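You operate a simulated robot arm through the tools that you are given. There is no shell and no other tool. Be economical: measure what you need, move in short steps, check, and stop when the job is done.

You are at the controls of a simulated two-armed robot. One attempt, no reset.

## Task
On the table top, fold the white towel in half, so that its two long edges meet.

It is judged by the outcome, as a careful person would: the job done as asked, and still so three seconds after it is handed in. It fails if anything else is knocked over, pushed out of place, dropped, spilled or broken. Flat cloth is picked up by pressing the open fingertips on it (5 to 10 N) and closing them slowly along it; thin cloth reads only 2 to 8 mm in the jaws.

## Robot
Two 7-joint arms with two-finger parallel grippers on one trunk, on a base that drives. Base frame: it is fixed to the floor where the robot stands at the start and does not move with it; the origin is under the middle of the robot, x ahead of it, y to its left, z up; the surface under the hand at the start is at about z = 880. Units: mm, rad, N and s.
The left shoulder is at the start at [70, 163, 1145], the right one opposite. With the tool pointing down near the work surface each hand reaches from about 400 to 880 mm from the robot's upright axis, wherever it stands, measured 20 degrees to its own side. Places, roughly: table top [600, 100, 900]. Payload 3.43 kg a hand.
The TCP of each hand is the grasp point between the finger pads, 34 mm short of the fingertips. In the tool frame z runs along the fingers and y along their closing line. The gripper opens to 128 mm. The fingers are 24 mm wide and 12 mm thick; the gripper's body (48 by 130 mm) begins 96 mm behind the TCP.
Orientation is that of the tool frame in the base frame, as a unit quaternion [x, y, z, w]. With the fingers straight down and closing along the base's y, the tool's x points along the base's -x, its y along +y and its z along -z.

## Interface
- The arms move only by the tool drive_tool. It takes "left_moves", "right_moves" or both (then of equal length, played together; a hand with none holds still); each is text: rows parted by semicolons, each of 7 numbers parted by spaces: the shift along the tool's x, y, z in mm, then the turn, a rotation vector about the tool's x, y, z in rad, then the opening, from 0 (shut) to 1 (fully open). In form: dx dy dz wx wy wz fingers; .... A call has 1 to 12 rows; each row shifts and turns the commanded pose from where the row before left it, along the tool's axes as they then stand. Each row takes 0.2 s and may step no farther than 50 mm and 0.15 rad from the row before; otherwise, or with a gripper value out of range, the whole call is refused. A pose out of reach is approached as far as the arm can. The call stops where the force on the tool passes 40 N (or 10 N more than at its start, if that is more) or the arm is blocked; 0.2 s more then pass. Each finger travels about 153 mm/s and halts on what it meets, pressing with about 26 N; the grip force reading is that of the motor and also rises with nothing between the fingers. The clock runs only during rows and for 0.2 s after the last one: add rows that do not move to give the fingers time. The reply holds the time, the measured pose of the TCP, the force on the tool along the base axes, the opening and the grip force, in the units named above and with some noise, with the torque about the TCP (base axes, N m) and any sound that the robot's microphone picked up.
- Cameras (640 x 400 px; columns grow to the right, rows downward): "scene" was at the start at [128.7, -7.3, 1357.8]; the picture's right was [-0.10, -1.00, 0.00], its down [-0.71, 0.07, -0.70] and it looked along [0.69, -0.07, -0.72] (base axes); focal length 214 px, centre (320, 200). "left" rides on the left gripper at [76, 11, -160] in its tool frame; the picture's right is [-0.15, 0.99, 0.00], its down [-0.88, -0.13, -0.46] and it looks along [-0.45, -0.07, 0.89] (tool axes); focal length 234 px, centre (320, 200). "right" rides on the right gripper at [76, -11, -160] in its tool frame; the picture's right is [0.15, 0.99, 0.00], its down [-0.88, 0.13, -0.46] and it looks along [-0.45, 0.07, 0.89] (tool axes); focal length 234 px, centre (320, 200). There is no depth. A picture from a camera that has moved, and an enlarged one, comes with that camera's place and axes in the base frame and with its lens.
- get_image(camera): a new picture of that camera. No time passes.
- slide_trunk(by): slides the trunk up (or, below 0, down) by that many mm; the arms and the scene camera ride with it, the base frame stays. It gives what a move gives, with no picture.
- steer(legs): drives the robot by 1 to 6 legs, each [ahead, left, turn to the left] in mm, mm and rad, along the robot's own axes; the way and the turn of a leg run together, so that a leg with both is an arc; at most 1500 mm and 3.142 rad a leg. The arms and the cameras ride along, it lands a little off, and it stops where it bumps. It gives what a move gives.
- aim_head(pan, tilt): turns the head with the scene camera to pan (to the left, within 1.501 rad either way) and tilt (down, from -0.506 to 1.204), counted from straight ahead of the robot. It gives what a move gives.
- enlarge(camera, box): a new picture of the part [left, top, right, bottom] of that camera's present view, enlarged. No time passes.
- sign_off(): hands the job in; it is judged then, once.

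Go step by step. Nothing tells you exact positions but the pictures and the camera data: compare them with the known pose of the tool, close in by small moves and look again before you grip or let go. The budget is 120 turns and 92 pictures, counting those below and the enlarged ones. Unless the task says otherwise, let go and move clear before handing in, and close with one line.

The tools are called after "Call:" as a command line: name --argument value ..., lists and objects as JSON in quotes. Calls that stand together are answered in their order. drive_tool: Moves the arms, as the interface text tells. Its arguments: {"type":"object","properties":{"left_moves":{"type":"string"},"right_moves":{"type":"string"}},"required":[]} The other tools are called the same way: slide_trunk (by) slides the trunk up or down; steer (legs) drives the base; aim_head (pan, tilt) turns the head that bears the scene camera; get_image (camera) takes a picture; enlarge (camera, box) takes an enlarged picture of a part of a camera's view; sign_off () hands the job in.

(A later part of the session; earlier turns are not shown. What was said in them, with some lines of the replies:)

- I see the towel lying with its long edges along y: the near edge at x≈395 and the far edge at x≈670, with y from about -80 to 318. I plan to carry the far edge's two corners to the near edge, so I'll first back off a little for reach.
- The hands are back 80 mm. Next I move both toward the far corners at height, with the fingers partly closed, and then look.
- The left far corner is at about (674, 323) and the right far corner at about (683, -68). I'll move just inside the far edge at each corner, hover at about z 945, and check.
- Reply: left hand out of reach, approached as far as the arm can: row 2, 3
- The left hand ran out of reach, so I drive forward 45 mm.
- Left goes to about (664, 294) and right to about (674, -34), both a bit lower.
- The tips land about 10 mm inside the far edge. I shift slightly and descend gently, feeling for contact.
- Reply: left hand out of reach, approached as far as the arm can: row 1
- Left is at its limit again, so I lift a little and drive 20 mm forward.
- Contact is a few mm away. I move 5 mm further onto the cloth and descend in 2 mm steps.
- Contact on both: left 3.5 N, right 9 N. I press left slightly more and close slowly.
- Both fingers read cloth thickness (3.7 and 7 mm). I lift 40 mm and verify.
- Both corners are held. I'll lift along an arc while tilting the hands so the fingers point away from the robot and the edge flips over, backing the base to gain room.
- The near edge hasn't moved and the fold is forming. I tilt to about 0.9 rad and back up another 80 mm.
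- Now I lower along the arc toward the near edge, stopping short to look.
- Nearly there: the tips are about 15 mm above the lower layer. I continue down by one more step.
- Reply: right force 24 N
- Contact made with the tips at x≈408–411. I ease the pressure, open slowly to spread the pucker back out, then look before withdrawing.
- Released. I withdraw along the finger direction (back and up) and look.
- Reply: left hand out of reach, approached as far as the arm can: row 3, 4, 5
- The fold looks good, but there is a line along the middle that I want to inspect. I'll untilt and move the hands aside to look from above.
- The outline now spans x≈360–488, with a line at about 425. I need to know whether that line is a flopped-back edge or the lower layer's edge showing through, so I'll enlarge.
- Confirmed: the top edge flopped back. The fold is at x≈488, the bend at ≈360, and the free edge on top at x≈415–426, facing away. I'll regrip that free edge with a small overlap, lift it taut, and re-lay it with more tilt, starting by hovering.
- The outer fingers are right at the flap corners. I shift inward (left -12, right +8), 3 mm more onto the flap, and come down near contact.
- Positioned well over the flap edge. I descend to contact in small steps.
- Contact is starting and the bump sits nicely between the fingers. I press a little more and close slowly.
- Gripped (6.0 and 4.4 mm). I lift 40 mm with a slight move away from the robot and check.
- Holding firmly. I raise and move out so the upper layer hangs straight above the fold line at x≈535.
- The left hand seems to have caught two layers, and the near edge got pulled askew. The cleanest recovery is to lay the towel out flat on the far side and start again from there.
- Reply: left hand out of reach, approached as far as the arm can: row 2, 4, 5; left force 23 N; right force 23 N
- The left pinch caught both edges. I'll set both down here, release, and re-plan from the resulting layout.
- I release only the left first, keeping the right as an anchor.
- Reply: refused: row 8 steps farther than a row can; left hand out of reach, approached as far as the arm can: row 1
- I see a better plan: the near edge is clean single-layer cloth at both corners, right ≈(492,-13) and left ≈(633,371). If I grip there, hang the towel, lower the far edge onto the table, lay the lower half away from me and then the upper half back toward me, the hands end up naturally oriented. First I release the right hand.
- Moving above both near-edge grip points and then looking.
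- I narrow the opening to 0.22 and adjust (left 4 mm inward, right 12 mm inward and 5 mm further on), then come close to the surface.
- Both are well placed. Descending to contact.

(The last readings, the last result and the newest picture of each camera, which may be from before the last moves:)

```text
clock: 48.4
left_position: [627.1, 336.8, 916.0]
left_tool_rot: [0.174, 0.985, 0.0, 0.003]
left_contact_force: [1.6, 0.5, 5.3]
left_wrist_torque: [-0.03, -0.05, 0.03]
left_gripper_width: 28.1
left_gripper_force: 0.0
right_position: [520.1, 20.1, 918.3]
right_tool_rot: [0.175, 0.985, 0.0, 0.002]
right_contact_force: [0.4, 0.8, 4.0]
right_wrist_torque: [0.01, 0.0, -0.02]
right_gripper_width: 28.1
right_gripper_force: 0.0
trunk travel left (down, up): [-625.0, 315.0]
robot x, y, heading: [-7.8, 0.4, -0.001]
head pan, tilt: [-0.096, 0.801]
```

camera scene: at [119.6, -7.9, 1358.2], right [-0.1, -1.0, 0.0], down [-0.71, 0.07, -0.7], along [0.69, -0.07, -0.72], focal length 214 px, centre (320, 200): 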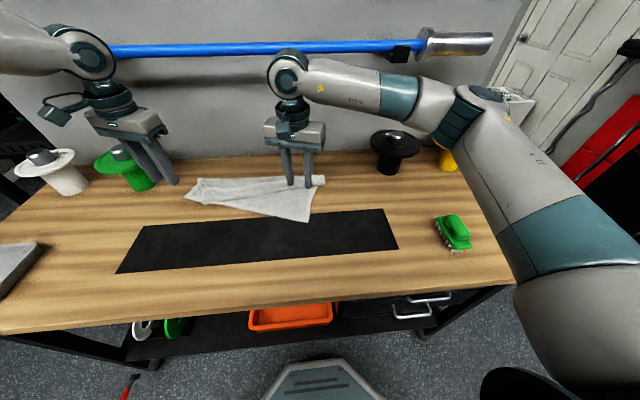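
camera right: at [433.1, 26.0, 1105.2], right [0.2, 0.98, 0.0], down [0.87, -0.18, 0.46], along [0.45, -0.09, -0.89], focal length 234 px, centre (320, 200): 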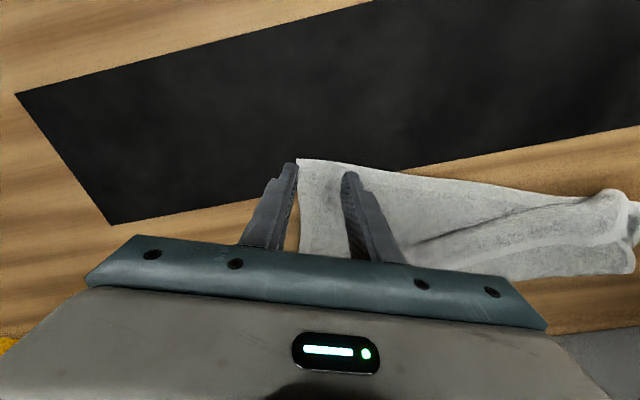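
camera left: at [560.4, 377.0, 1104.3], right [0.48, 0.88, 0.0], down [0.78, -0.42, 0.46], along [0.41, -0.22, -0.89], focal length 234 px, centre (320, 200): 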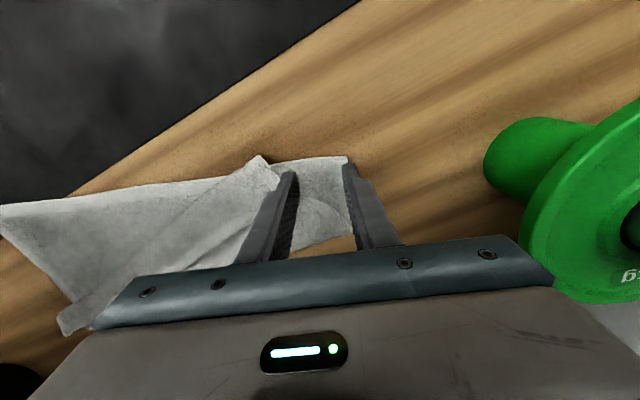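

Call:
drive_tool --left_moves "0 0 0.6 0 0 0 0.22;0 0 0 0 0 0 0.2;0 0 0 0 0 0 0.18;0 0 0 0 0 0 0.15;0 0 0 0 0 0 0.12;0 0 0 0 0 0 0.09;0 0 0 0 0 0 0.06;0 0 0 0 0 0 0.03;0 0 0 0 0 0 0;0 0 0 0 0 0 0;0 0 -10 0 0 0 0;0 0 -20 0 0 0 0" --right_moves "0 0 0.8 0 0 0 0.22;0 0 0 0 0 0 0.2;0 0 0 0 0 0 0.18;0 0 0 0 0 0 0.15;0 0 0 0 0 0 0.12;0 0 0 0 0 0 0.09;0 0 0 0 0 0 0.06;0 0 0 0 0 0 0.03;0 0 0 0 0 0 0;0 0 0 0 0 0 0;0 0 -10 0 0 0 0;0 0 -20 0 0 0 0"

Call:
get_image --camera "left"

Call:
get_image --camera "right"

```text
clock: 51.0
left_position: [625.9, 337.5, 947.9]
left_tool_rot: [0.175, 0.985, -0.001, 0.003]
left_contact_force: [-2.5, -8.0, 0.0]
left_wrist_torque: [-0.22, 0.04, -0.04]
left_gripper_width: 3.7
left_gripper_force: 25.6
right_position: [517.8, 19.6, 947.5]
right_tool_rot: [0.176, 0.984, 0.001, 0.0]
right_contact_force: [2.4, 7.9, -0.2]
right_wrist_torque: [0.24, -0.09, 0.08]
right_gripper_width: 3.9
right_gripper_force: 25.9
trunk travel left (down, up): [-625.0, 315.0]
robot x, y, heading: [-6.8, 0.1, -0.002]
head pan, tilt: [-0.096, 0.801]
```

```text
23 pictures are left
camera left: at [557.6, 374.7, 1107.6], right [0.48, 0.88, 0.0], down [0.78, -0.42, 0.46], along [0.41, -0.22, -0.89], focal length 234 px, centre (320, 200)
```

left: 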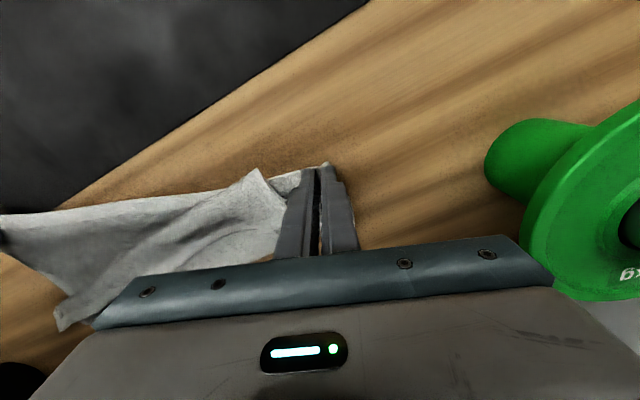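

```text
22 pictures are left
camera right: at [442.5, 35.2, 1107.5], right [0.2, 0.98, 0.0], down [0.87, -0.18, 0.46], along [0.45, -0.09, -0.89], focal length 234 px, centre (320, 200)
```

right: 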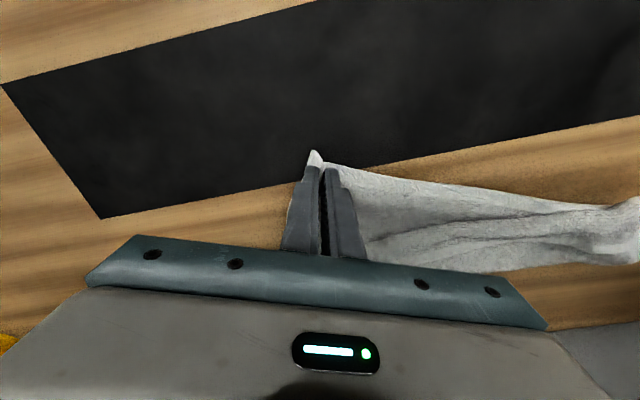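

Both are gripped cleanly on single layers. I lift high to hang the towel, then square the hands up.

Call:
drive_tool --left_moves "0 0 -40 0 0 0 0;0 0 -45 0 0 0 0;0 0 -45 0 0 0 0;0 0 -45 0 0 0 0;0 0 -45 0 0 0 0;0 0 -45 0 0 0 0;0 0 0 0 0 0 0" --right_moves "0 0 -40 0 0 0 0;0 0 -45 0 0 0 0;0 0 -45 0 0 0 0;0 0 -45 0 0 0 0;0 0 -45 0 0 0 0;0 0 -45 0 0 0 0;0 0 0 0 0 0 0"

Call:
get_image --camera "scene"

```text
clock: 52.6
left_position: [624.1, 336.5, 1211.0]
left_tool_rot: [0.175, 0.985, -0.001, 0.002]
left_contact_force: [-1.1, -5.5, -0.8]
left_wrist_torque: [-0.2, 0.12, -0.03]
left_gripper_width: 3.8
left_gripper_force: 25.8
right_position: [518.5, 21.6, 1210.2]
right_tool_rot: [0.174, 0.985, 0.0, -0.002]
right_contact_force: [1.8, 5.1, 0.2]
right_wrist_torque: [0.2, -0.02, 0.06]
right_gripper_width: 4.0
right_gripper_force: 26.0
trunk travel left (down, up): [-625.0, 315.0]
robot x, y, heading: [-6.3, -1.6, -0.002]
head pan, tilt: [-0.096, 0.801]
```

```text
21 pictures are left
camera scene: at [122.8, -7.4, 1357.7], right [-0.1, -1.0, 0.0], down [-0.72, 0.07, -0.7], along [0.69, -0.07, -0.72], focal length 214 px, centre (320, 200)
```

scene: 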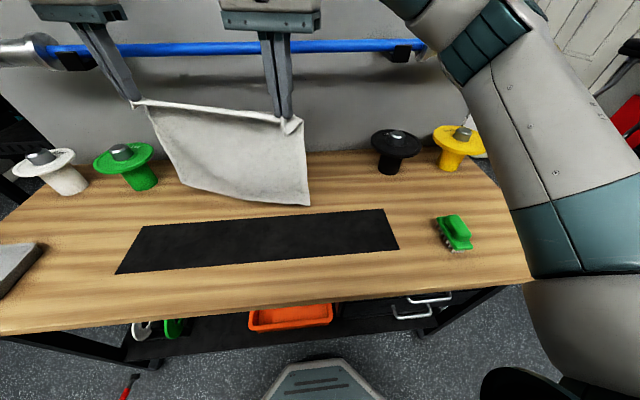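

The towel hangs cleanly. I square the hands and bring the hanging towel toward x≈460.

Call:
drive_tool --left_moves "0 0 -5 0 0 -0.117 0;0 0 -5 0 0 -0.117 0;0 0 -5 0 0 -0.117 0;41 -11 0 0 0 0 0;41 -11 0 0 0 0 0;41 -11 0 0 0 0 0;41 -12 0 0 0 0 0;0 0 0 0 0 0 0;0 0 0 0 0 0 0" --right_moves "0 0 -5 0 0 -0.117 0;0 0 -5 0 0 -0.117 0;0 0 -5 0 0 -0.117 0;14.5 -15 0 0 0 0 0;14.5 -15 0 0 0 0 0;14.5 -15 0 0 0 0 0;14.5 -16 0 0 0 0 0;0 0 0 0 0 0 0;0 0 0 0 0 0 0"

Call:
get_image --camera "scene"

```text
clock: 54.6
left_position: [459.3, 293.6, 1225.1]
left_tool_rot: [0.0, 1.0, -0.001, 0.003]
left_contact_force: [-0.4, -5.3, 0.0]
left_wrist_torque: [-0.19, 0.01, -0.11]
left_gripper_width: 3.7
left_gripper_force: 26.2
right_position: [458.7, -40.6, 1225.5]
right_tool_rot: [0.0, 1.0, 0.001, 0.001]
right_contact_force: [-0.3, 5.5, 0.1]
right_wrist_torque: [0.2, 0.01, -0.01]
right_gripper_width: 3.9
right_gripper_force: 25.4
trunk travel left (down, up): [-625.0, 315.0]
robot x, y, heading: [-5.3, -1.3, 0.001]
head pan, tilt: [-0.096, 0.801]
```

```text
20 pictures are left
camera scene: at [121.4, -7.7, 1357.9], right [-0.1, -1.0, 0.0], down [-0.71, 0.07, -0.7], along [0.69, -0.07, -0.72], focal length 214 px, centre (320, 200)
```

scene: 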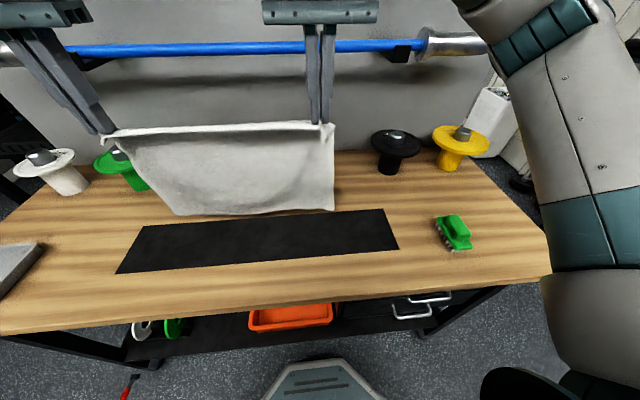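

Call:
drive_tool --left_moves "0 0 15 0 0 0 0;0 0 15 0 0 0 0;0 0 10 0 0 0 0;0 0 0 0 0 0 0;0 0 0 0 0 0 0" --right_moves "0 0 15 0 0 0 0;0 0 15 0 0 0 0;0 0 10 0 0 0 0;0 0 0 0 0 0 0;0 0 0 0 0 0 0"

Call:
enlarge --camera "scene" --box '[80, 90, 400, 290]'

```text
clock: 55.8
left_position: [460.3, 294.4, 1185.1]
left_tool_rot: [0.0, 1.0, -0.001, 0.003]
left_contact_force: [-0.5, -6.5, -0.7]
left_wrist_torque: [-0.17, -0.01, -0.07]
left_gripper_width: 4.0
left_gripper_force: 25.4
right_position: [460.2, -39.8, 1185.1]
right_tool_rot: [0.001, 1.0, 0.0, 0.001]
right_contact_force: [-0.8, 6.0, -1.0]
right_wrist_torque: [0.18, -0.03, 0.0]
right_gripper_width: 4.0
right_gripper_force: 26.2
trunk travel left (down, up): [-625.0, 315.0]
robot x, y, heading: [-6.9, -2.8, -0.002]
head pan, tilt: [-0.096, 0.801]
```

```text
2.00 times, centred on (240, 190) of scene
camera zoom: at [121.5, -7.8, 1357.8], right [-0.1, -1.0, 0.0], down [-0.71, 0.07, -0.7], along [0.69, -0.07, -0.72], focal length 429 px, centre (480, 220)
```

zoom: 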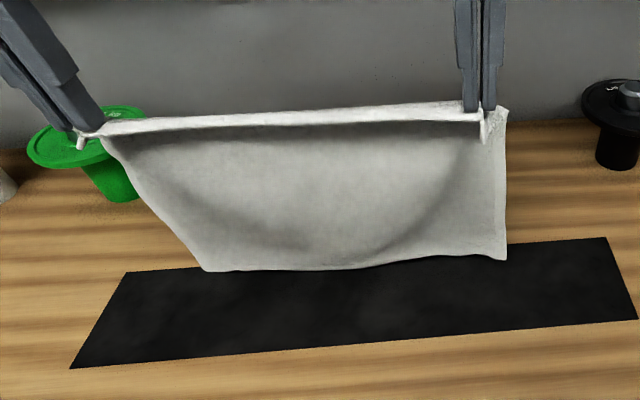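

The bottom edge is about touching, at x≈505. Now I lay the lower half away from the robot in a slow diagonal.

Call:
drive_tool --left_moves "-20 0 12 0 0 0 0;-20 0 12 0 0 0 0;-20 0 12 0 0 0 0;-15 0 10 0 0 0 0;-15 0 10 0 0 0 0;-15 0 10 0 0 0 0;-15 0 10 0 0 0 0;-15 0 10 0 0 0 0;-13 0 10 0 0 0 0;-13 0 10 0 0 0 0;0 0 0 0 0 0 0" --right_moves "-20 0 12 0 0 0 0;-20 0 12 0 0 0 0;-20 0 12 0 0 0 0;-15 0 10 0 0 0 0;-15 0 10 0 0 0 0;-15 0 10 0 0 0 0;-15 0 10 0 0 0 0;-15 0 10 0 0 0 0;-13 0 10 0 0 0 0;-13 0 10 0 0 0 0;0 0 0 0 0 0 0"

Call:
enlarge --camera "scene" --box '[80, 90, 400, 290]'

```text
clock: 58.2
left_position: [621.6, 291.7, 1080.3]
left_tool_rot: [0.0, 1.0, -0.003, 0.002]
left_contact_force: [0.3, -5.8, 0.3]
left_wrist_torque: [-0.19, 0.0, -0.11]
left_gripper_width: 3.5
left_gripper_force: 26.5
right_position: [621.5, -41.5, 1081.4]
right_tool_rot: [0.0, 1.0, 0.001, 0.001]
right_contact_force: [-0.8, 5.0, -0.2]
right_wrist_torque: [0.22, 0.0, 0.0]
right_gripper_width: 4.1
right_gripper_force: 25.8
trunk travel left (down, up): [-625.0, 315.0]
robot x, y, heading: [-5.8, -0.9, 0.0]
head pan, tilt: [-0.096, 0.801]
```

```text
2.00 times, centred on (240, 190) of scene
camera zoom: at [120.9, -7.9, 1357.9], right [-0.1, -1.0, 0.0], down [-0.71, 0.07, -0.7], along [0.69, -0.07, -0.72], focal length 429 px, centre (480, 220)
```

zoom: 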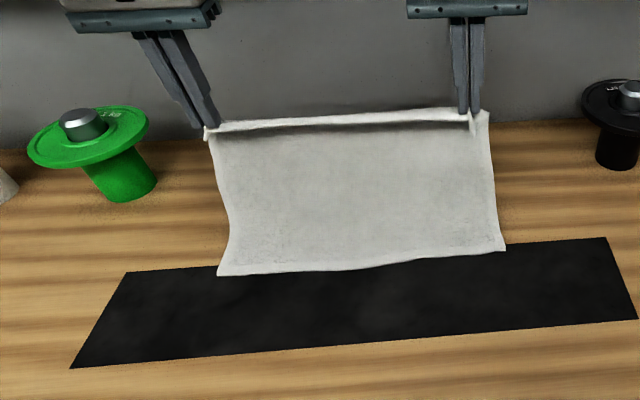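

The lower half is laid well: the far edge lies along x≈506–511, y from -84 to 313. Now I bring the hands back over in an arc to lay the upper half on it.

Call:
drive_tool --left_moves "-10 0 10 0 0 0 0;-5 -1 10 0 0 0 0;16 -1 8 0 0 0 0;20 -1 6 0 0 0 0;20 -1 8 0 0 0 0;16 -1 12 0 0 0 0;14 -1 12 0 0 0 0;12 -1 14 0 0 0 0;10 -1 16 0 0 0 0;6 -1 16 0 0 0 0;0 0 0 0 0 0 0" --right_moves "-10 0 10 0 0 0 0;-5 -1 10 0 0 0 0;15 -1 8 0 0 0 0;18 -1 6 0 0 0 0;18 -1 8 0 0 0 0;15 -1 12 0 0 0 0;13 -1 12 0 0 0 0;11 -1 14 0 0 0 0;9 -1 16 0 0 0 0;4 -1 16 0 0 0 0;0 0 0 0 0 0 0"

Call:
enlarge --camera "scene" --box '[80, 90, 400, 290]'

Call:
get_image --camera "left"

```text
clock: 60.6
left_position: [524.3, 280.7, 968.7]
left_tool_rot: [0.0, 1.0, -0.002, 0.002]
left_contact_force: [0.5, -4.4, -0.3]
left_wrist_torque: [-0.16, -0.01, -0.12]
left_gripper_width: 3.8
left_gripper_force: 26.5
right_position: [533.3, -47.9, 967.6]
right_tool_rot: [0.0, 1.0, 0.001, 0.0]
right_contact_force: [0.1, 4.2, 0.0]
right_wrist_torque: [0.18, 0.0, 0.02]
right_gripper_width: 3.8
right_gripper_force: 25.4
trunk travel left (down, up): [-625.0, 315.0]
robot x, y, heading: [-7.8, -2.1, -0.003]
head pan, tilt: [-0.096, 0.801]
```

```text
2.00 times, centred on (240, 190) of scene
camera zoom: at [121.3, -7.7, 1357.9], right [-0.1, -1.0, 0.0], down [-0.71, 0.07, -0.7], along [0.69, -0.07, -0.72], focal length 429 px, centre (480, 220)
```

zoom: 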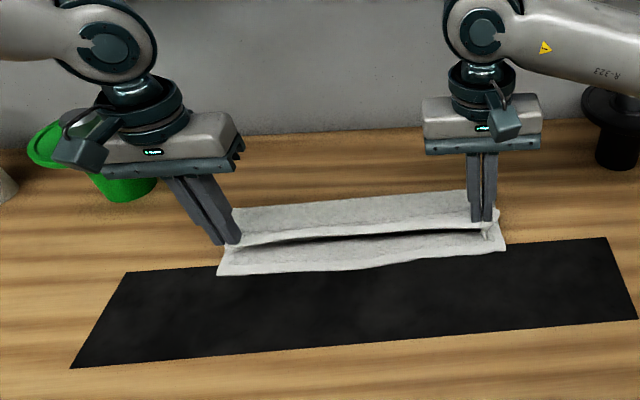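

```text
16 pictures are left
camera left: at [447.3, 294.0, 1128.0], right [0.15, 0.99, 0.0], down [0.88, -0.13, 0.46], along [0.46, -0.07, -0.89], focal length 234 px, centre (320, 200)
```

left: 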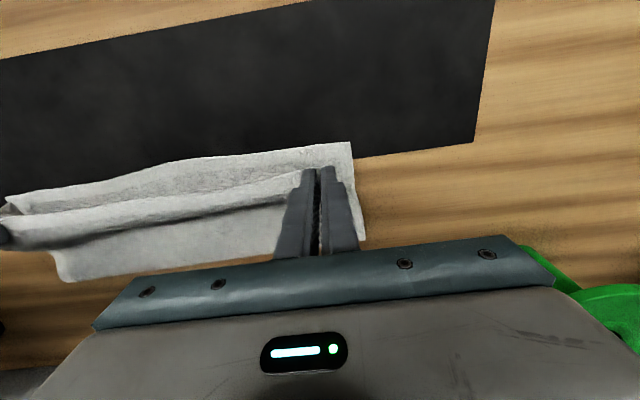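

Looking very good. I lower the rest of the way, nudging toward the lower edge.

Call:
drive_tool --left_moves "1 1 10 0 0 0 0;1 1 10 0 0 0 0;2 0 8 0 0 0 0;2 0 6 0 0 0 0;0 0 0 0 0 0 0" --right_moves "1 -1 10 0 0 0 0;1 -1 10 0 0 0 0;1 -1 8 0 0 0 0;1 -1 6 0 0 0 0;0 0 0 0 0 0 0"

Call:
enlarge --camera "left" --box '[200, 100, 400, 225]'

Call:
enlarge --camera "right" --box '[240, 100, 440, 225]'

```text
clock: 61.8
left_position: [517.5, 285.2, 933.5]
left_tool_rot: [0.0, 1.0, -0.002, 0.003]
left_contact_force: [0.3, -10.8, -0.2]
left_wrist_torque: [-0.35, -0.03, -0.13]
left_gripper_width: 4.1
left_gripper_force: 26.2
right_position: [529.4, -52.7, 934.0]
right_tool_rot: [0.0, 1.0, 0.001, 0.002]
right_contact_force: [-1.2, 10.3, 1.0]
right_wrist_torque: [0.37, 0.01, 0.04]
right_gripper_width: 4.3
right_gripper_force: 25.3
trunk travel left (down, up): [-625.0, 315.0]
robot x, y, heading: [-2.2, 2.3, 0.002]
head pan, tilt: [-0.096, 0.801]
```

```text
3.20 times, centred on (300, 162) of left
camera zoom: at [442.2, 297.2, 1093.1], right [0.15, 0.99, 0.0], down [0.88, -0.13, 0.46], along [0.46, -0.07, -0.89], focal length 749 px, centre (384, 320)
```

zoom: 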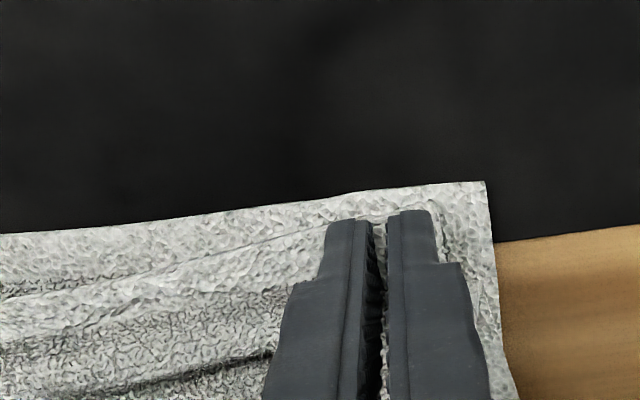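

```text
3.20 times, centred on (340, 162) of right
camera zoom: at [454.3, -64.1, 1093.6], right [-0.15, 0.99, 0.0], down [0.88, 0.13, 0.46], along [0.45, 0.07, -0.89], focal length 749 px, centre (256, 320)
```

zoom: 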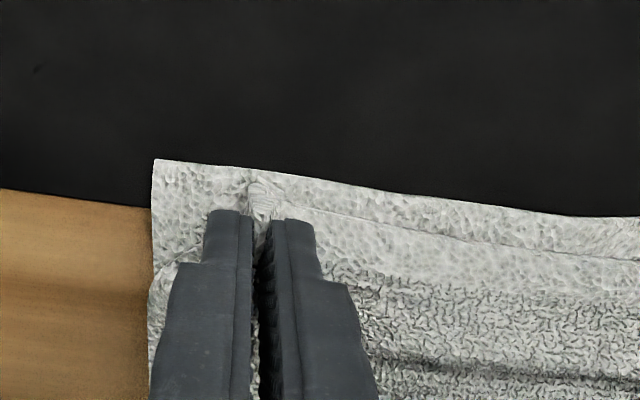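

The edges nearly meet, so I shift 4–5 mm nearer, relax the sideways tension and go down to contact.

Call:
drive_tool --left_moves "2 -1 4 0 0 0 0;2 0 4 0 0 0 0;2 0 3 0 0 0 0;0 0 0 0 0 0 0" --right_moves "2 1 4 0 0 0 0;1 0 4 0 0 0 0;1 0 3 0 0 0 0;0 0 0 0 0 0 0"

```text
clock: 62.8
left_position: [512.2, 284.7, 921.9]
left_tool_rot: [0.001, 1.0, -0.001, 0.003]
left_contact_force: [1.4, -9.1, 1.1]
left_wrist_torque: [-0.35, -0.03, -0.12]
left_gripper_width: 3.6
left_gripper_force: 26.2
right_position: [525.6, -52.8, 923.2]
right_tool_rot: [0.001, 1.0, 0.001, 0.001]
right_contact_force: [0.7, 10.5, 5.8]
right_wrist_torque: [0.37, -0.06, 0.0]
right_gripper_width: 4.0
right_gripper_force: 26.1
trunk travel left (down, up): [-625.0, 315.0]
robot x, y, heading: [-9.9, 0.4, -0.002]
head pan, tilt: [-0.096, 0.801]
```

Contact. I open slowly, spreading the puckers, and lift straight up.

Call:
drive_tool --left_moves "0 0 1.5 0 0 0 0;0 0 0 0 0 0 0.05;0 0 0 0 0 0 0.09;0 0 0 0 0 0 0.13;0 0 0 0 0 0 0.17;0 0 0 0 0 0 0.21;0 0 0 0 0 0 0.21;0 0 -10 0 0 0 0.21;0 0 -30 0 0 0 0.21;0 0 -45 0 0 0 0.21;0 0 0 0 0 0 0.21" --right_moves "0 0 0 0 0 0 0;0 0 0 0 0 0 0.05;0 0 0 0 0 0 0.09;0 0 0 0 0 0 0.13;0 0 0 0 0 0 0.17;0 0 0 0 0 0 0.21;0 0 0 0 0 0 0.21;0 0 -10 0 0 0 0.21;0 0 -30 0 0 0 0.21;0 0 -45 0 0 0 0.21;0 0 0 0 0 0 0.21"

Call:
get_image --camera "left"

Call:
enlarge --camera "scene" --box '[170, 130, 350, 242]'

```text
clock: 65.2
left_position: [512.9, 284.1, 1004.8]
left_tool_rot: [-0.001, 1.0, -0.001, 0.002]
left_contact_force: [0.0, -0.5, 0.4]
left_wrist_torque: [-0.01, 0.0, 0.03]
left_gripper_width: 26.9
left_gripper_force: 0.0
right_position: [525.2, -53.5, 1009.0]
right_tool_rot: [0.002, 1.0, 0.0, 0.0]
right_contact_force: [0.0, -0.1, 0.8]
right_wrist_torque: [0.0, 0.02, 0.0]
right_gripper_width: 27.0
right_gripper_force: 0.1
trunk travel left (down, up): [-625.0, 315.0]
robot x, y, heading: [-9.1, 0.8, -0.001]
head pan, tilt: [-0.096, 0.801]
```

```text
13 pictures are left
camera left: at [436.6, 296.2, 1165.7], right [0.15, 0.99, 0.0], down [0.88, -0.13, 0.46], along [0.45, -0.07, -0.89], focal length 234 px, centre (320, 200)
```

left: 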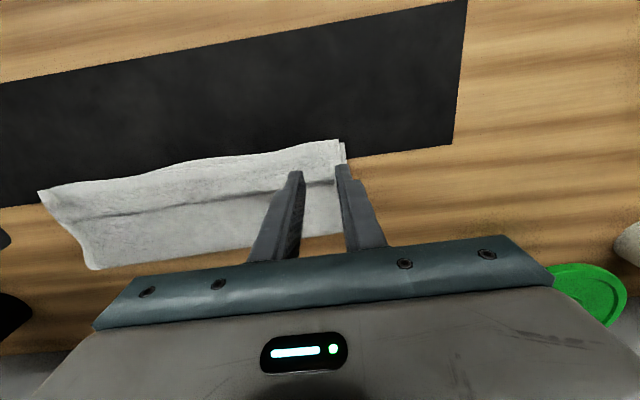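

```text
3.56 times, centred on (260, 186) of scene
camera zoom: at [123.0, -7.9, 1357.6], right [-0.1, -1.0, 0.0], down [-0.72, 0.07, -0.7], along [0.69, -0.07, -0.72], focal length 763 px, centre (533, 250)
```

zoom: 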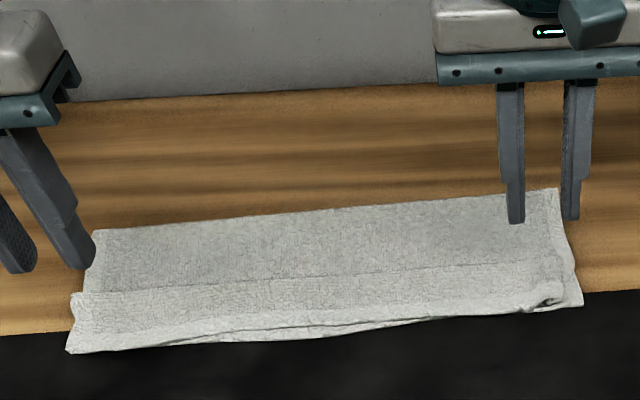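

Nearly done. There is a crease along the middle and a small edge gap mid-length, so I move the hands aside to inspect.

Call:
drive_tool --left_moves "0 30 -15 0 0 0 0.1;0 40 -15 0 0 0 0.1;20 40 0 0 0 0 0.1;20 20 0 0 0 0 0.1" --right_moves "0 -30 -15 0 0 0 0.1;10 -40 -15 0 0 0 0.1;30 -30 0 0 0 0 0.1;30 -20 0 0 0 0 0.1"

Call:
enlarge --camera "scene" --box '[180, 170, 260, 235]'

Call:
enlarge --camera "scene" --box '[260, 165, 340, 230]'

Call:
get_image --camera "left"

```text
clock: 66.2
left_position: [469.8, 415.0, 1035.7]
left_tool_rot: [0.0, 1.0, -0.001, 0.002]
left_contact_force: [-0.2, 0.7, 0.6]
left_wrist_torque: [0.0, 0.0, 0.0]
left_gripper_width: 12.8
left_gripper_force: 0.1
right_position: [454.0, -174.2, 1039.6]
right_tool_rot: [0.0, 1.0, 0.0, 0.001]
right_contact_force: [0.3, -0.3, 0.6]
right_wrist_torque: [0.02, 0.03, -0.02]
right_gripper_width: 12.7
right_gripper_force: 0.1
trunk travel left (down, up): [-625.0, 315.0]
robot x, y, heading: [-7.1, -0.6, 0.002]
head pan, tilt: [-0.096, 0.801]
```

```text
6.15 times, centred on (220, 202) of scene
camera zoom: at [119.9, -8.0, 1358.1], right [-0.1, -1.0, 0.0], down [-0.71, 0.07, -0.7], along [0.69, -0.07, -0.72], focal length 1320 px, centre (935, 185)
```

zoom: 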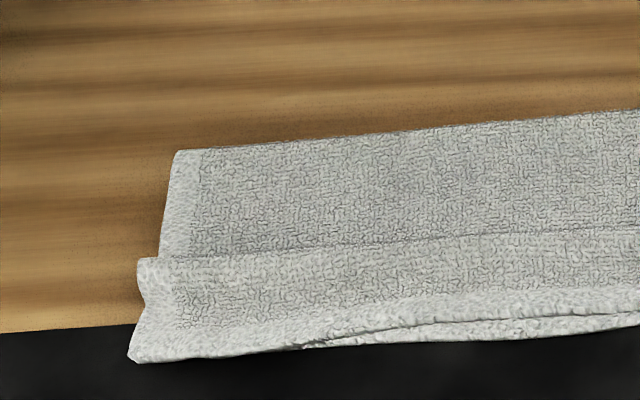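

```text
6.15 times, centred on (300, 198) of scene
camera zoom: at [119.9, -8.0, 1358.1], right [-0.1, -1.0, 0.0], down [-0.71, 0.07, -0.7], along [0.69, -0.07, -0.72], focal length 1320 px, centre (443, 215)
```

zoom: 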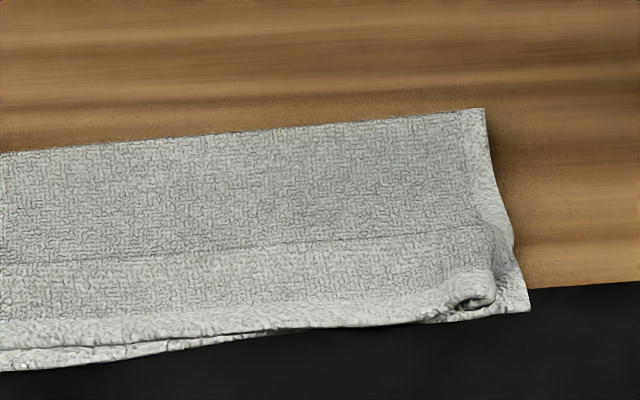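

```text
9 pictures are left
camera left: at [393.8, 427.1, 1196.1], right [0.15, 0.99, 0.0], down [0.88, -0.13, 0.46], along [0.46, -0.07, -0.89], focal length 234 px, centre (320, 200)
```

left: 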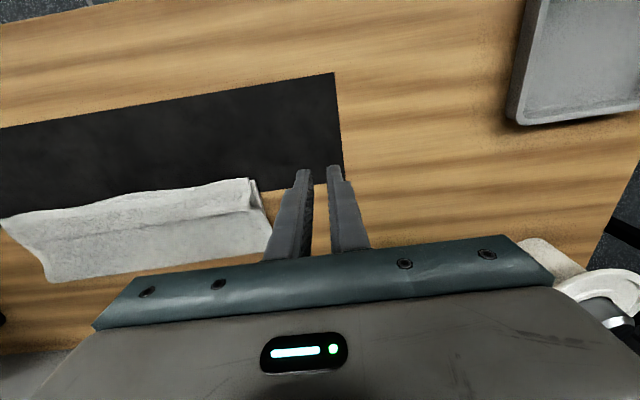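

The fold is right: both hems lie at the front, the ends match, and mid-length the top edge sits about 9 mm back with a slight slack crease. I'll gently press near the middle of the top edge and draw it about 10 mm toward the robot.

Call:
drive_tool --left_moves "-13 -44 10 0 0 0 0.3;-13 -44 10 0 0 0 0.3;-13 -44 10 0 0 0 0.3;-13 -44 15 0 0 0 0.3;-13 -44 20 0 0 0 0.3;0 0 25 0 0 0 0.3;0 0 5 0 0 0 0.3;0 0 0 0 0 0 0.3" --right_moves "-16 44 10 0 0 0 0.3;-16 44 10 0 0 0 0.3;-16 44 10 0 0 0 0.3;-16 44 15 0 0 0 0.3;-16 43 20 0 0 0 0.3;0 0 28 0 0 0 0.3;0 0 6 0 0 0 0.3;0 0 0 0 0 0 0.3"

Call:
enlarge --camera "left" --box '[220, 100, 420, 225]'

```text
clock: 68.0
left_position: [539.4, 193.6, 940.3]
left_tool_rot: [0.0, 1.0, -0.002, 0.003]
left_contact_force: [-0.6, -0.2, 0.3]
left_wrist_torque: [-0.02, 0.02, 0.02]
left_gripper_width: 38.3
left_gripper_force: 0.0
right_position: [537.3, 47.3, 939.1]
right_tool_rot: [0.0, 1.0, -0.001, 0.0]
right_contact_force: [0.7, 0.1, -0.3]
right_wrist_torque: [-0.01, 0.0, 0.01]
right_gripper_width: 38.4
right_gripper_force: 0.1
trunk travel left (down, up): [-625.0, 315.0]
robot x, y, heading: [-5.4, -0.1, -0.003]
head pan, tilt: [-0.096, 0.801]
```

```text
3.20 times, centred on (320, 162) of left
camera zoom: at [462.6, 205.9, 1100.7], right [0.15, 0.99, 0.0], down [0.88, -0.13, 0.46], along [0.46, -0.07, -0.89], focal length 749 px, centre (320, 320)
```

zoom: 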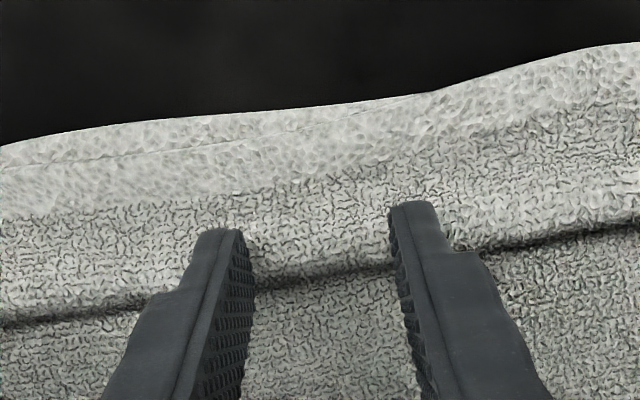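

The crease is a shallow pleat just behind the fingers, and pulling the front strip should draw it out. I move 8 mm nearer and touch down.

Call:
drive_tool --left_moves "8 0 3 0 0 0 0.3;0 0 2 0 0 0 0.3;0 0 2 0 0 0 0.3;0 0 1 0 0 0 0.3;0 0 0 0 0 0 0.3" --right_moves "8 0 3 0 0 0 0.3;0 0 2 0 0 0 0.3;0 0 2 0 0 0 0.3;0 0 1 0 0 0 0.3;0 0 0 0 0 0 0.3"

```text
clock: 69.2
left_position: [529.1, 194.5, 931.4]
left_tool_rot: [0.0, 1.0, 0.0, 0.003]
left_contact_force: [0.5, -0.1, -0.4]
left_wrist_torque: [-0.01, 0.04, -0.02]
left_gripper_width: 38.3
left_gripper_force: 0.1
right_position: [528.8, 46.4, 929.9]
right_tool_rot: [0.001, 1.0, 0.0, 0.0]
right_contact_force: [1.0, 1.2, 0.3]
right_wrist_torque: [-0.01, -0.01, -0.01]
right_gripper_width: 38.3
right_gripper_force: 0.1
trunk travel left (down, up): [-625.0, 315.0]
robot x, y, heading: [-7.2, 0.6, 0.003]
head pan, tilt: [-0.096, 0.801]
```

Call:
drive_tool --left_moves "0 0 2 0 0 0 0.3;0 0 2 0 0 0 0.3;0 0 1 0 0 0 0.3;0 0 0 0 0 0 0.3" --right_moves "0 0 2 0 0 0 0.3;0 0 2 0 0 0 0.3;0 0 0 0 0 0 0.3;0 0 0 0 0 0 0.3"

```text
clock: 70.2
left_position: [529.9, 194.7, 927.5]
left_tool_rot: [0.0, 1.0, -0.001, 0.003]
left_contact_force: [-0.5, 0.1, 0.7]
left_wrist_torque: [-0.02, -0.01, -0.06]
left_gripper_width: 38.1
left_gripper_force: 0.1
right_position: [528.3, 46.6, 927.9]
right_tool_rot: [0.0, 1.0, 0.001, 0.0]
right_contact_force: [-0.3, -0.4, -0.4]
right_wrist_torque: [0.03, -0.02, -0.02]
right_gripper_width: 38.6
right_gripper_force: 0.2
trunk travel left (down, up): [-625.0, 315.0]
robot x, y, heading: [-5.9, -1.0, -0.004]
head pan, tilt: [-0.096, 0.801]
```

Call:
drive_tool --left_moves "0 0 2 0 0 0 0.3;0 0 1 0 0 0 0.3;0 0 0 0 0 0 0.3" --right_moves "0 0 2 0 0 0 0.3;0 0 2 0 0 0 0.3;0 0 0 0 0 0 0.3"

```text
clock: 71.0
left_position: [528.9, 194.6, 926.1]
left_tool_rot: [-0.001, 1.0, -0.001, 0.003]
left_contact_force: [-0.8, -0.6, 3.6]
left_wrist_torque: [-0.07, 0.0, 0.01]
left_gripper_width: 38.4
left_gripper_force: 0.1
right_position: [528.8, 46.8, 924.2]
right_tool_rot: [0.0, 1.0, -0.001, 0.001]
right_contact_force: [0.1, 0.0, 0.2]
right_wrist_torque: [0.02, 0.03, -0.03]
right_gripper_width: 38.2
right_gripper_force: 0.0
trunk travel left (down, up): [-625.0, 315.0]
robot x, y, heading: [-7.8, -0.1, 0.001]
head pan, tilt: [-0.096, 0.801]
```

Left reads 3.6 N; right needs slightly more. Then I draw about 10 mm toward the robot and lift.

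Call:
drive_tool --left_moves "0 0 0 0 0 0 0.3;0 0 0 0 0 0 0.3;2 0 0 0 0 0 0.3;2 0 0 0 0 0 0.3;2 0 0 0 0 0 0.3;2 0 0 0 0 0 0.3;2 0 0 0 0 0 0.3;0 0 0 0 0 0 0.3;0 0 -8 0 0 0 0.3;0 0 -30 0 0 0 0.3;0 0 -45 0 0 0 0.3" --right_moves "0 0 1.5 0 0 0 0.3;0 0 1.5 0 0 0 0.3;2 0 0 0 0 0 0.3;2 0 0 0 0 0 0.3;2 0 0 0 0 0 0.3;2 0 0 0 0 0 0.3;2 0 0 0 0 0 0.3;0 0 0 0 0 0 0.3;0 0 -8 0 0 0 0.3;0 0 -30 0 0 0 0.3;0 0 -45 0 0 0 0.3"

Call:
enlarge --camera "scene" --box '[170, 150, 350, 250]'

Call:
enlarge --camera "left" --box '[60, 60, 480, 240]'

```text
clock: 73.4
left_position: [518.4, 193.0, 1010.1]
left_tool_rot: [0.0, 1.0, -0.001, 0.002]
left_contact_force: [-0.3, -0.1, 0.0]
left_wrist_torque: [0.02, -0.04, -0.02]
left_gripper_width: 38.3
left_gripper_force: 0.1
right_position: [514.4, 46.7, 1003.0]
right_tool_rot: [0.0, 1.0, 0.0, 0.001]
right_contact_force: [-0.5, 0.3, -0.3]
right_wrist_torque: [0.0, -0.05, -0.01]
right_gripper_width: 38.5
right_gripper_force: 0.0
trunk travel left (down, up): [-625.0, 315.0]
robot x, y, heading: [-6.9, 2.4, 0.0]
head pan, tilt: [-0.096, 0.801]
```

```text
3.56 times, centred on (260, 200) of scene
camera zoom: at [119.2, -7.9, 1357.9], right [-0.1, -1.0, 0.0], down [-0.71, 0.07, -0.7], along [0.69, -0.07, -0.72], focal length 763 px, centre (533, 200)
```

zoom: 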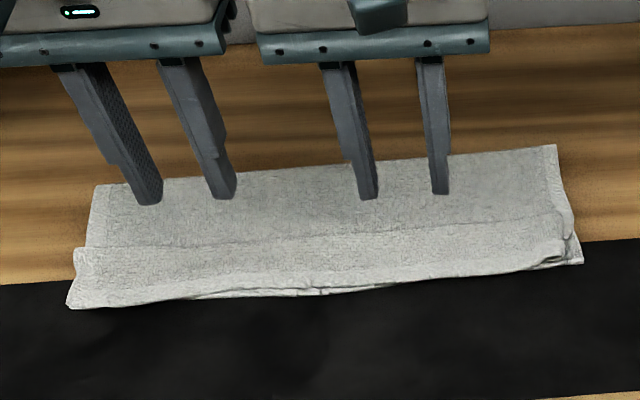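

```text
1.52 times, centred on (270, 150) of left
camera zoom: at [439.9, 206.2, 1170.1], right [0.15, 0.99, 0.0], down [0.88, -0.13, 0.46], along [0.46, -0.07, -0.89], focal length 357 px, centre (396, 276)
```

zoom: 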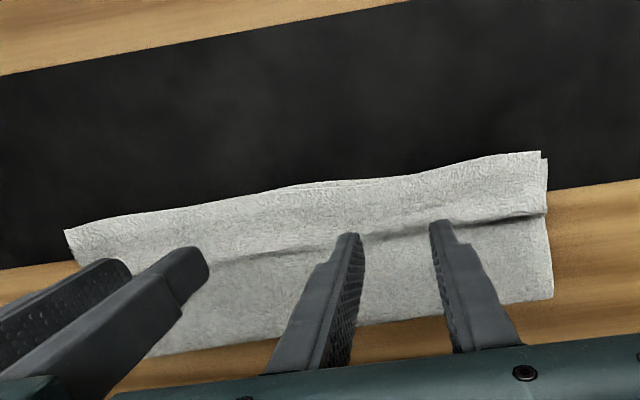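

The long edges now meet along the whole length, with only a slight crease left on top. I move both hands clear and take a last look.

Call:
drive_tool --left_moves "0 20 -20 0 0 0 0.3;10 40 -20 0 0 0 0.3;20 40 0 0 0 0 0.3;20 40 0 0 0 0 0.3;10 40 0 0 0 0 0.3" --right_moves "0 -20 -20 0 0 0 0.3;10 -40 -20 0 0 0 0.3;20 -40 0 0 0 0 0.3;20 -40 0 0 0 0 0.3;10 -40 0 0 0 0 0.3"

Call:
get_image --camera "scene"

Call:
enlarge --camera "scene" --box '[170, 150, 350, 250]'

```text
clock: 74.6
left_position: [457.8, 373.2, 1047.9]
left_tool_rot: [0.0, 1.0, -0.001, 0.003]
left_contact_force: [0.2, 0.0, -0.2]
left_wrist_torque: [-0.01, -0.01, 0.01]
left_gripper_width: 38.6
left_gripper_force: 0.1
right_position: [457.0, -134.8, 1041.7]
right_tool_rot: [0.001, 1.0, 0.0, 0.001]
right_contact_force: [-0.1, -0.2, 0.4]
right_wrist_torque: [0.02, 0.01, -0.01]
right_gripper_width: 38.6
right_gripper_force: 0.0
trunk travel left (down, up): [-625.0, 315.0]
robot x, y, heading: [-9.6, -1.8, 0.001]
head pan, tilt: [-0.096, 0.801]
```

```text
5 pictures are left
camera scene: at [120.8, -7.7, 1358.0], right [-0.1, -1.0, 0.0], down [-0.71, 0.07, -0.7], along [0.69, -0.07, -0.72], focal length 214 px, centre (320, 200)
```

scene: 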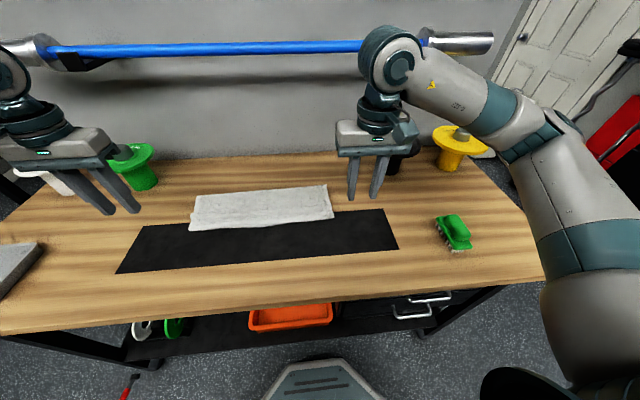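

```text
3.56 times, centred on (260, 200) of scene
camera zoom: at [120.8, -7.7, 1358.0], right [-0.1, -1.0, 0.0], down [-0.71, 0.07, -0.7], along [0.69, -0.07, -0.72], focal length 763 px, centre (533, 200)
```

zoom: 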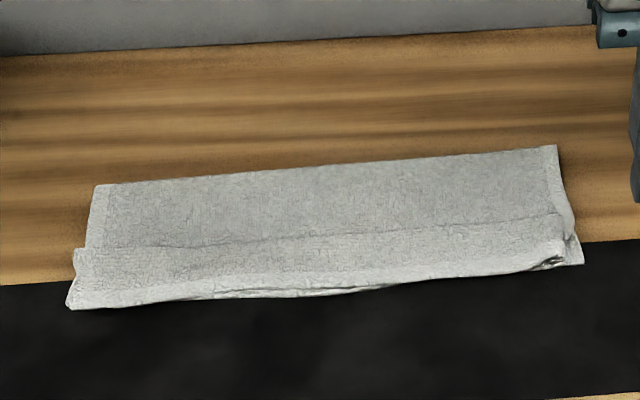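

The towel lies folded in half with its long edges together, everything else is in place, and both hands are clear. I'm handing it in.

Call:
sign_off

```text
The job is handed in.
```

The white towel is folded in half on the table top with its two long edges meeting. A slight crease remains across the top layer and a small curl at the right front corner. It ended up roughly 110 mm farther from the robot than where it started, and nothing else was disturbed.
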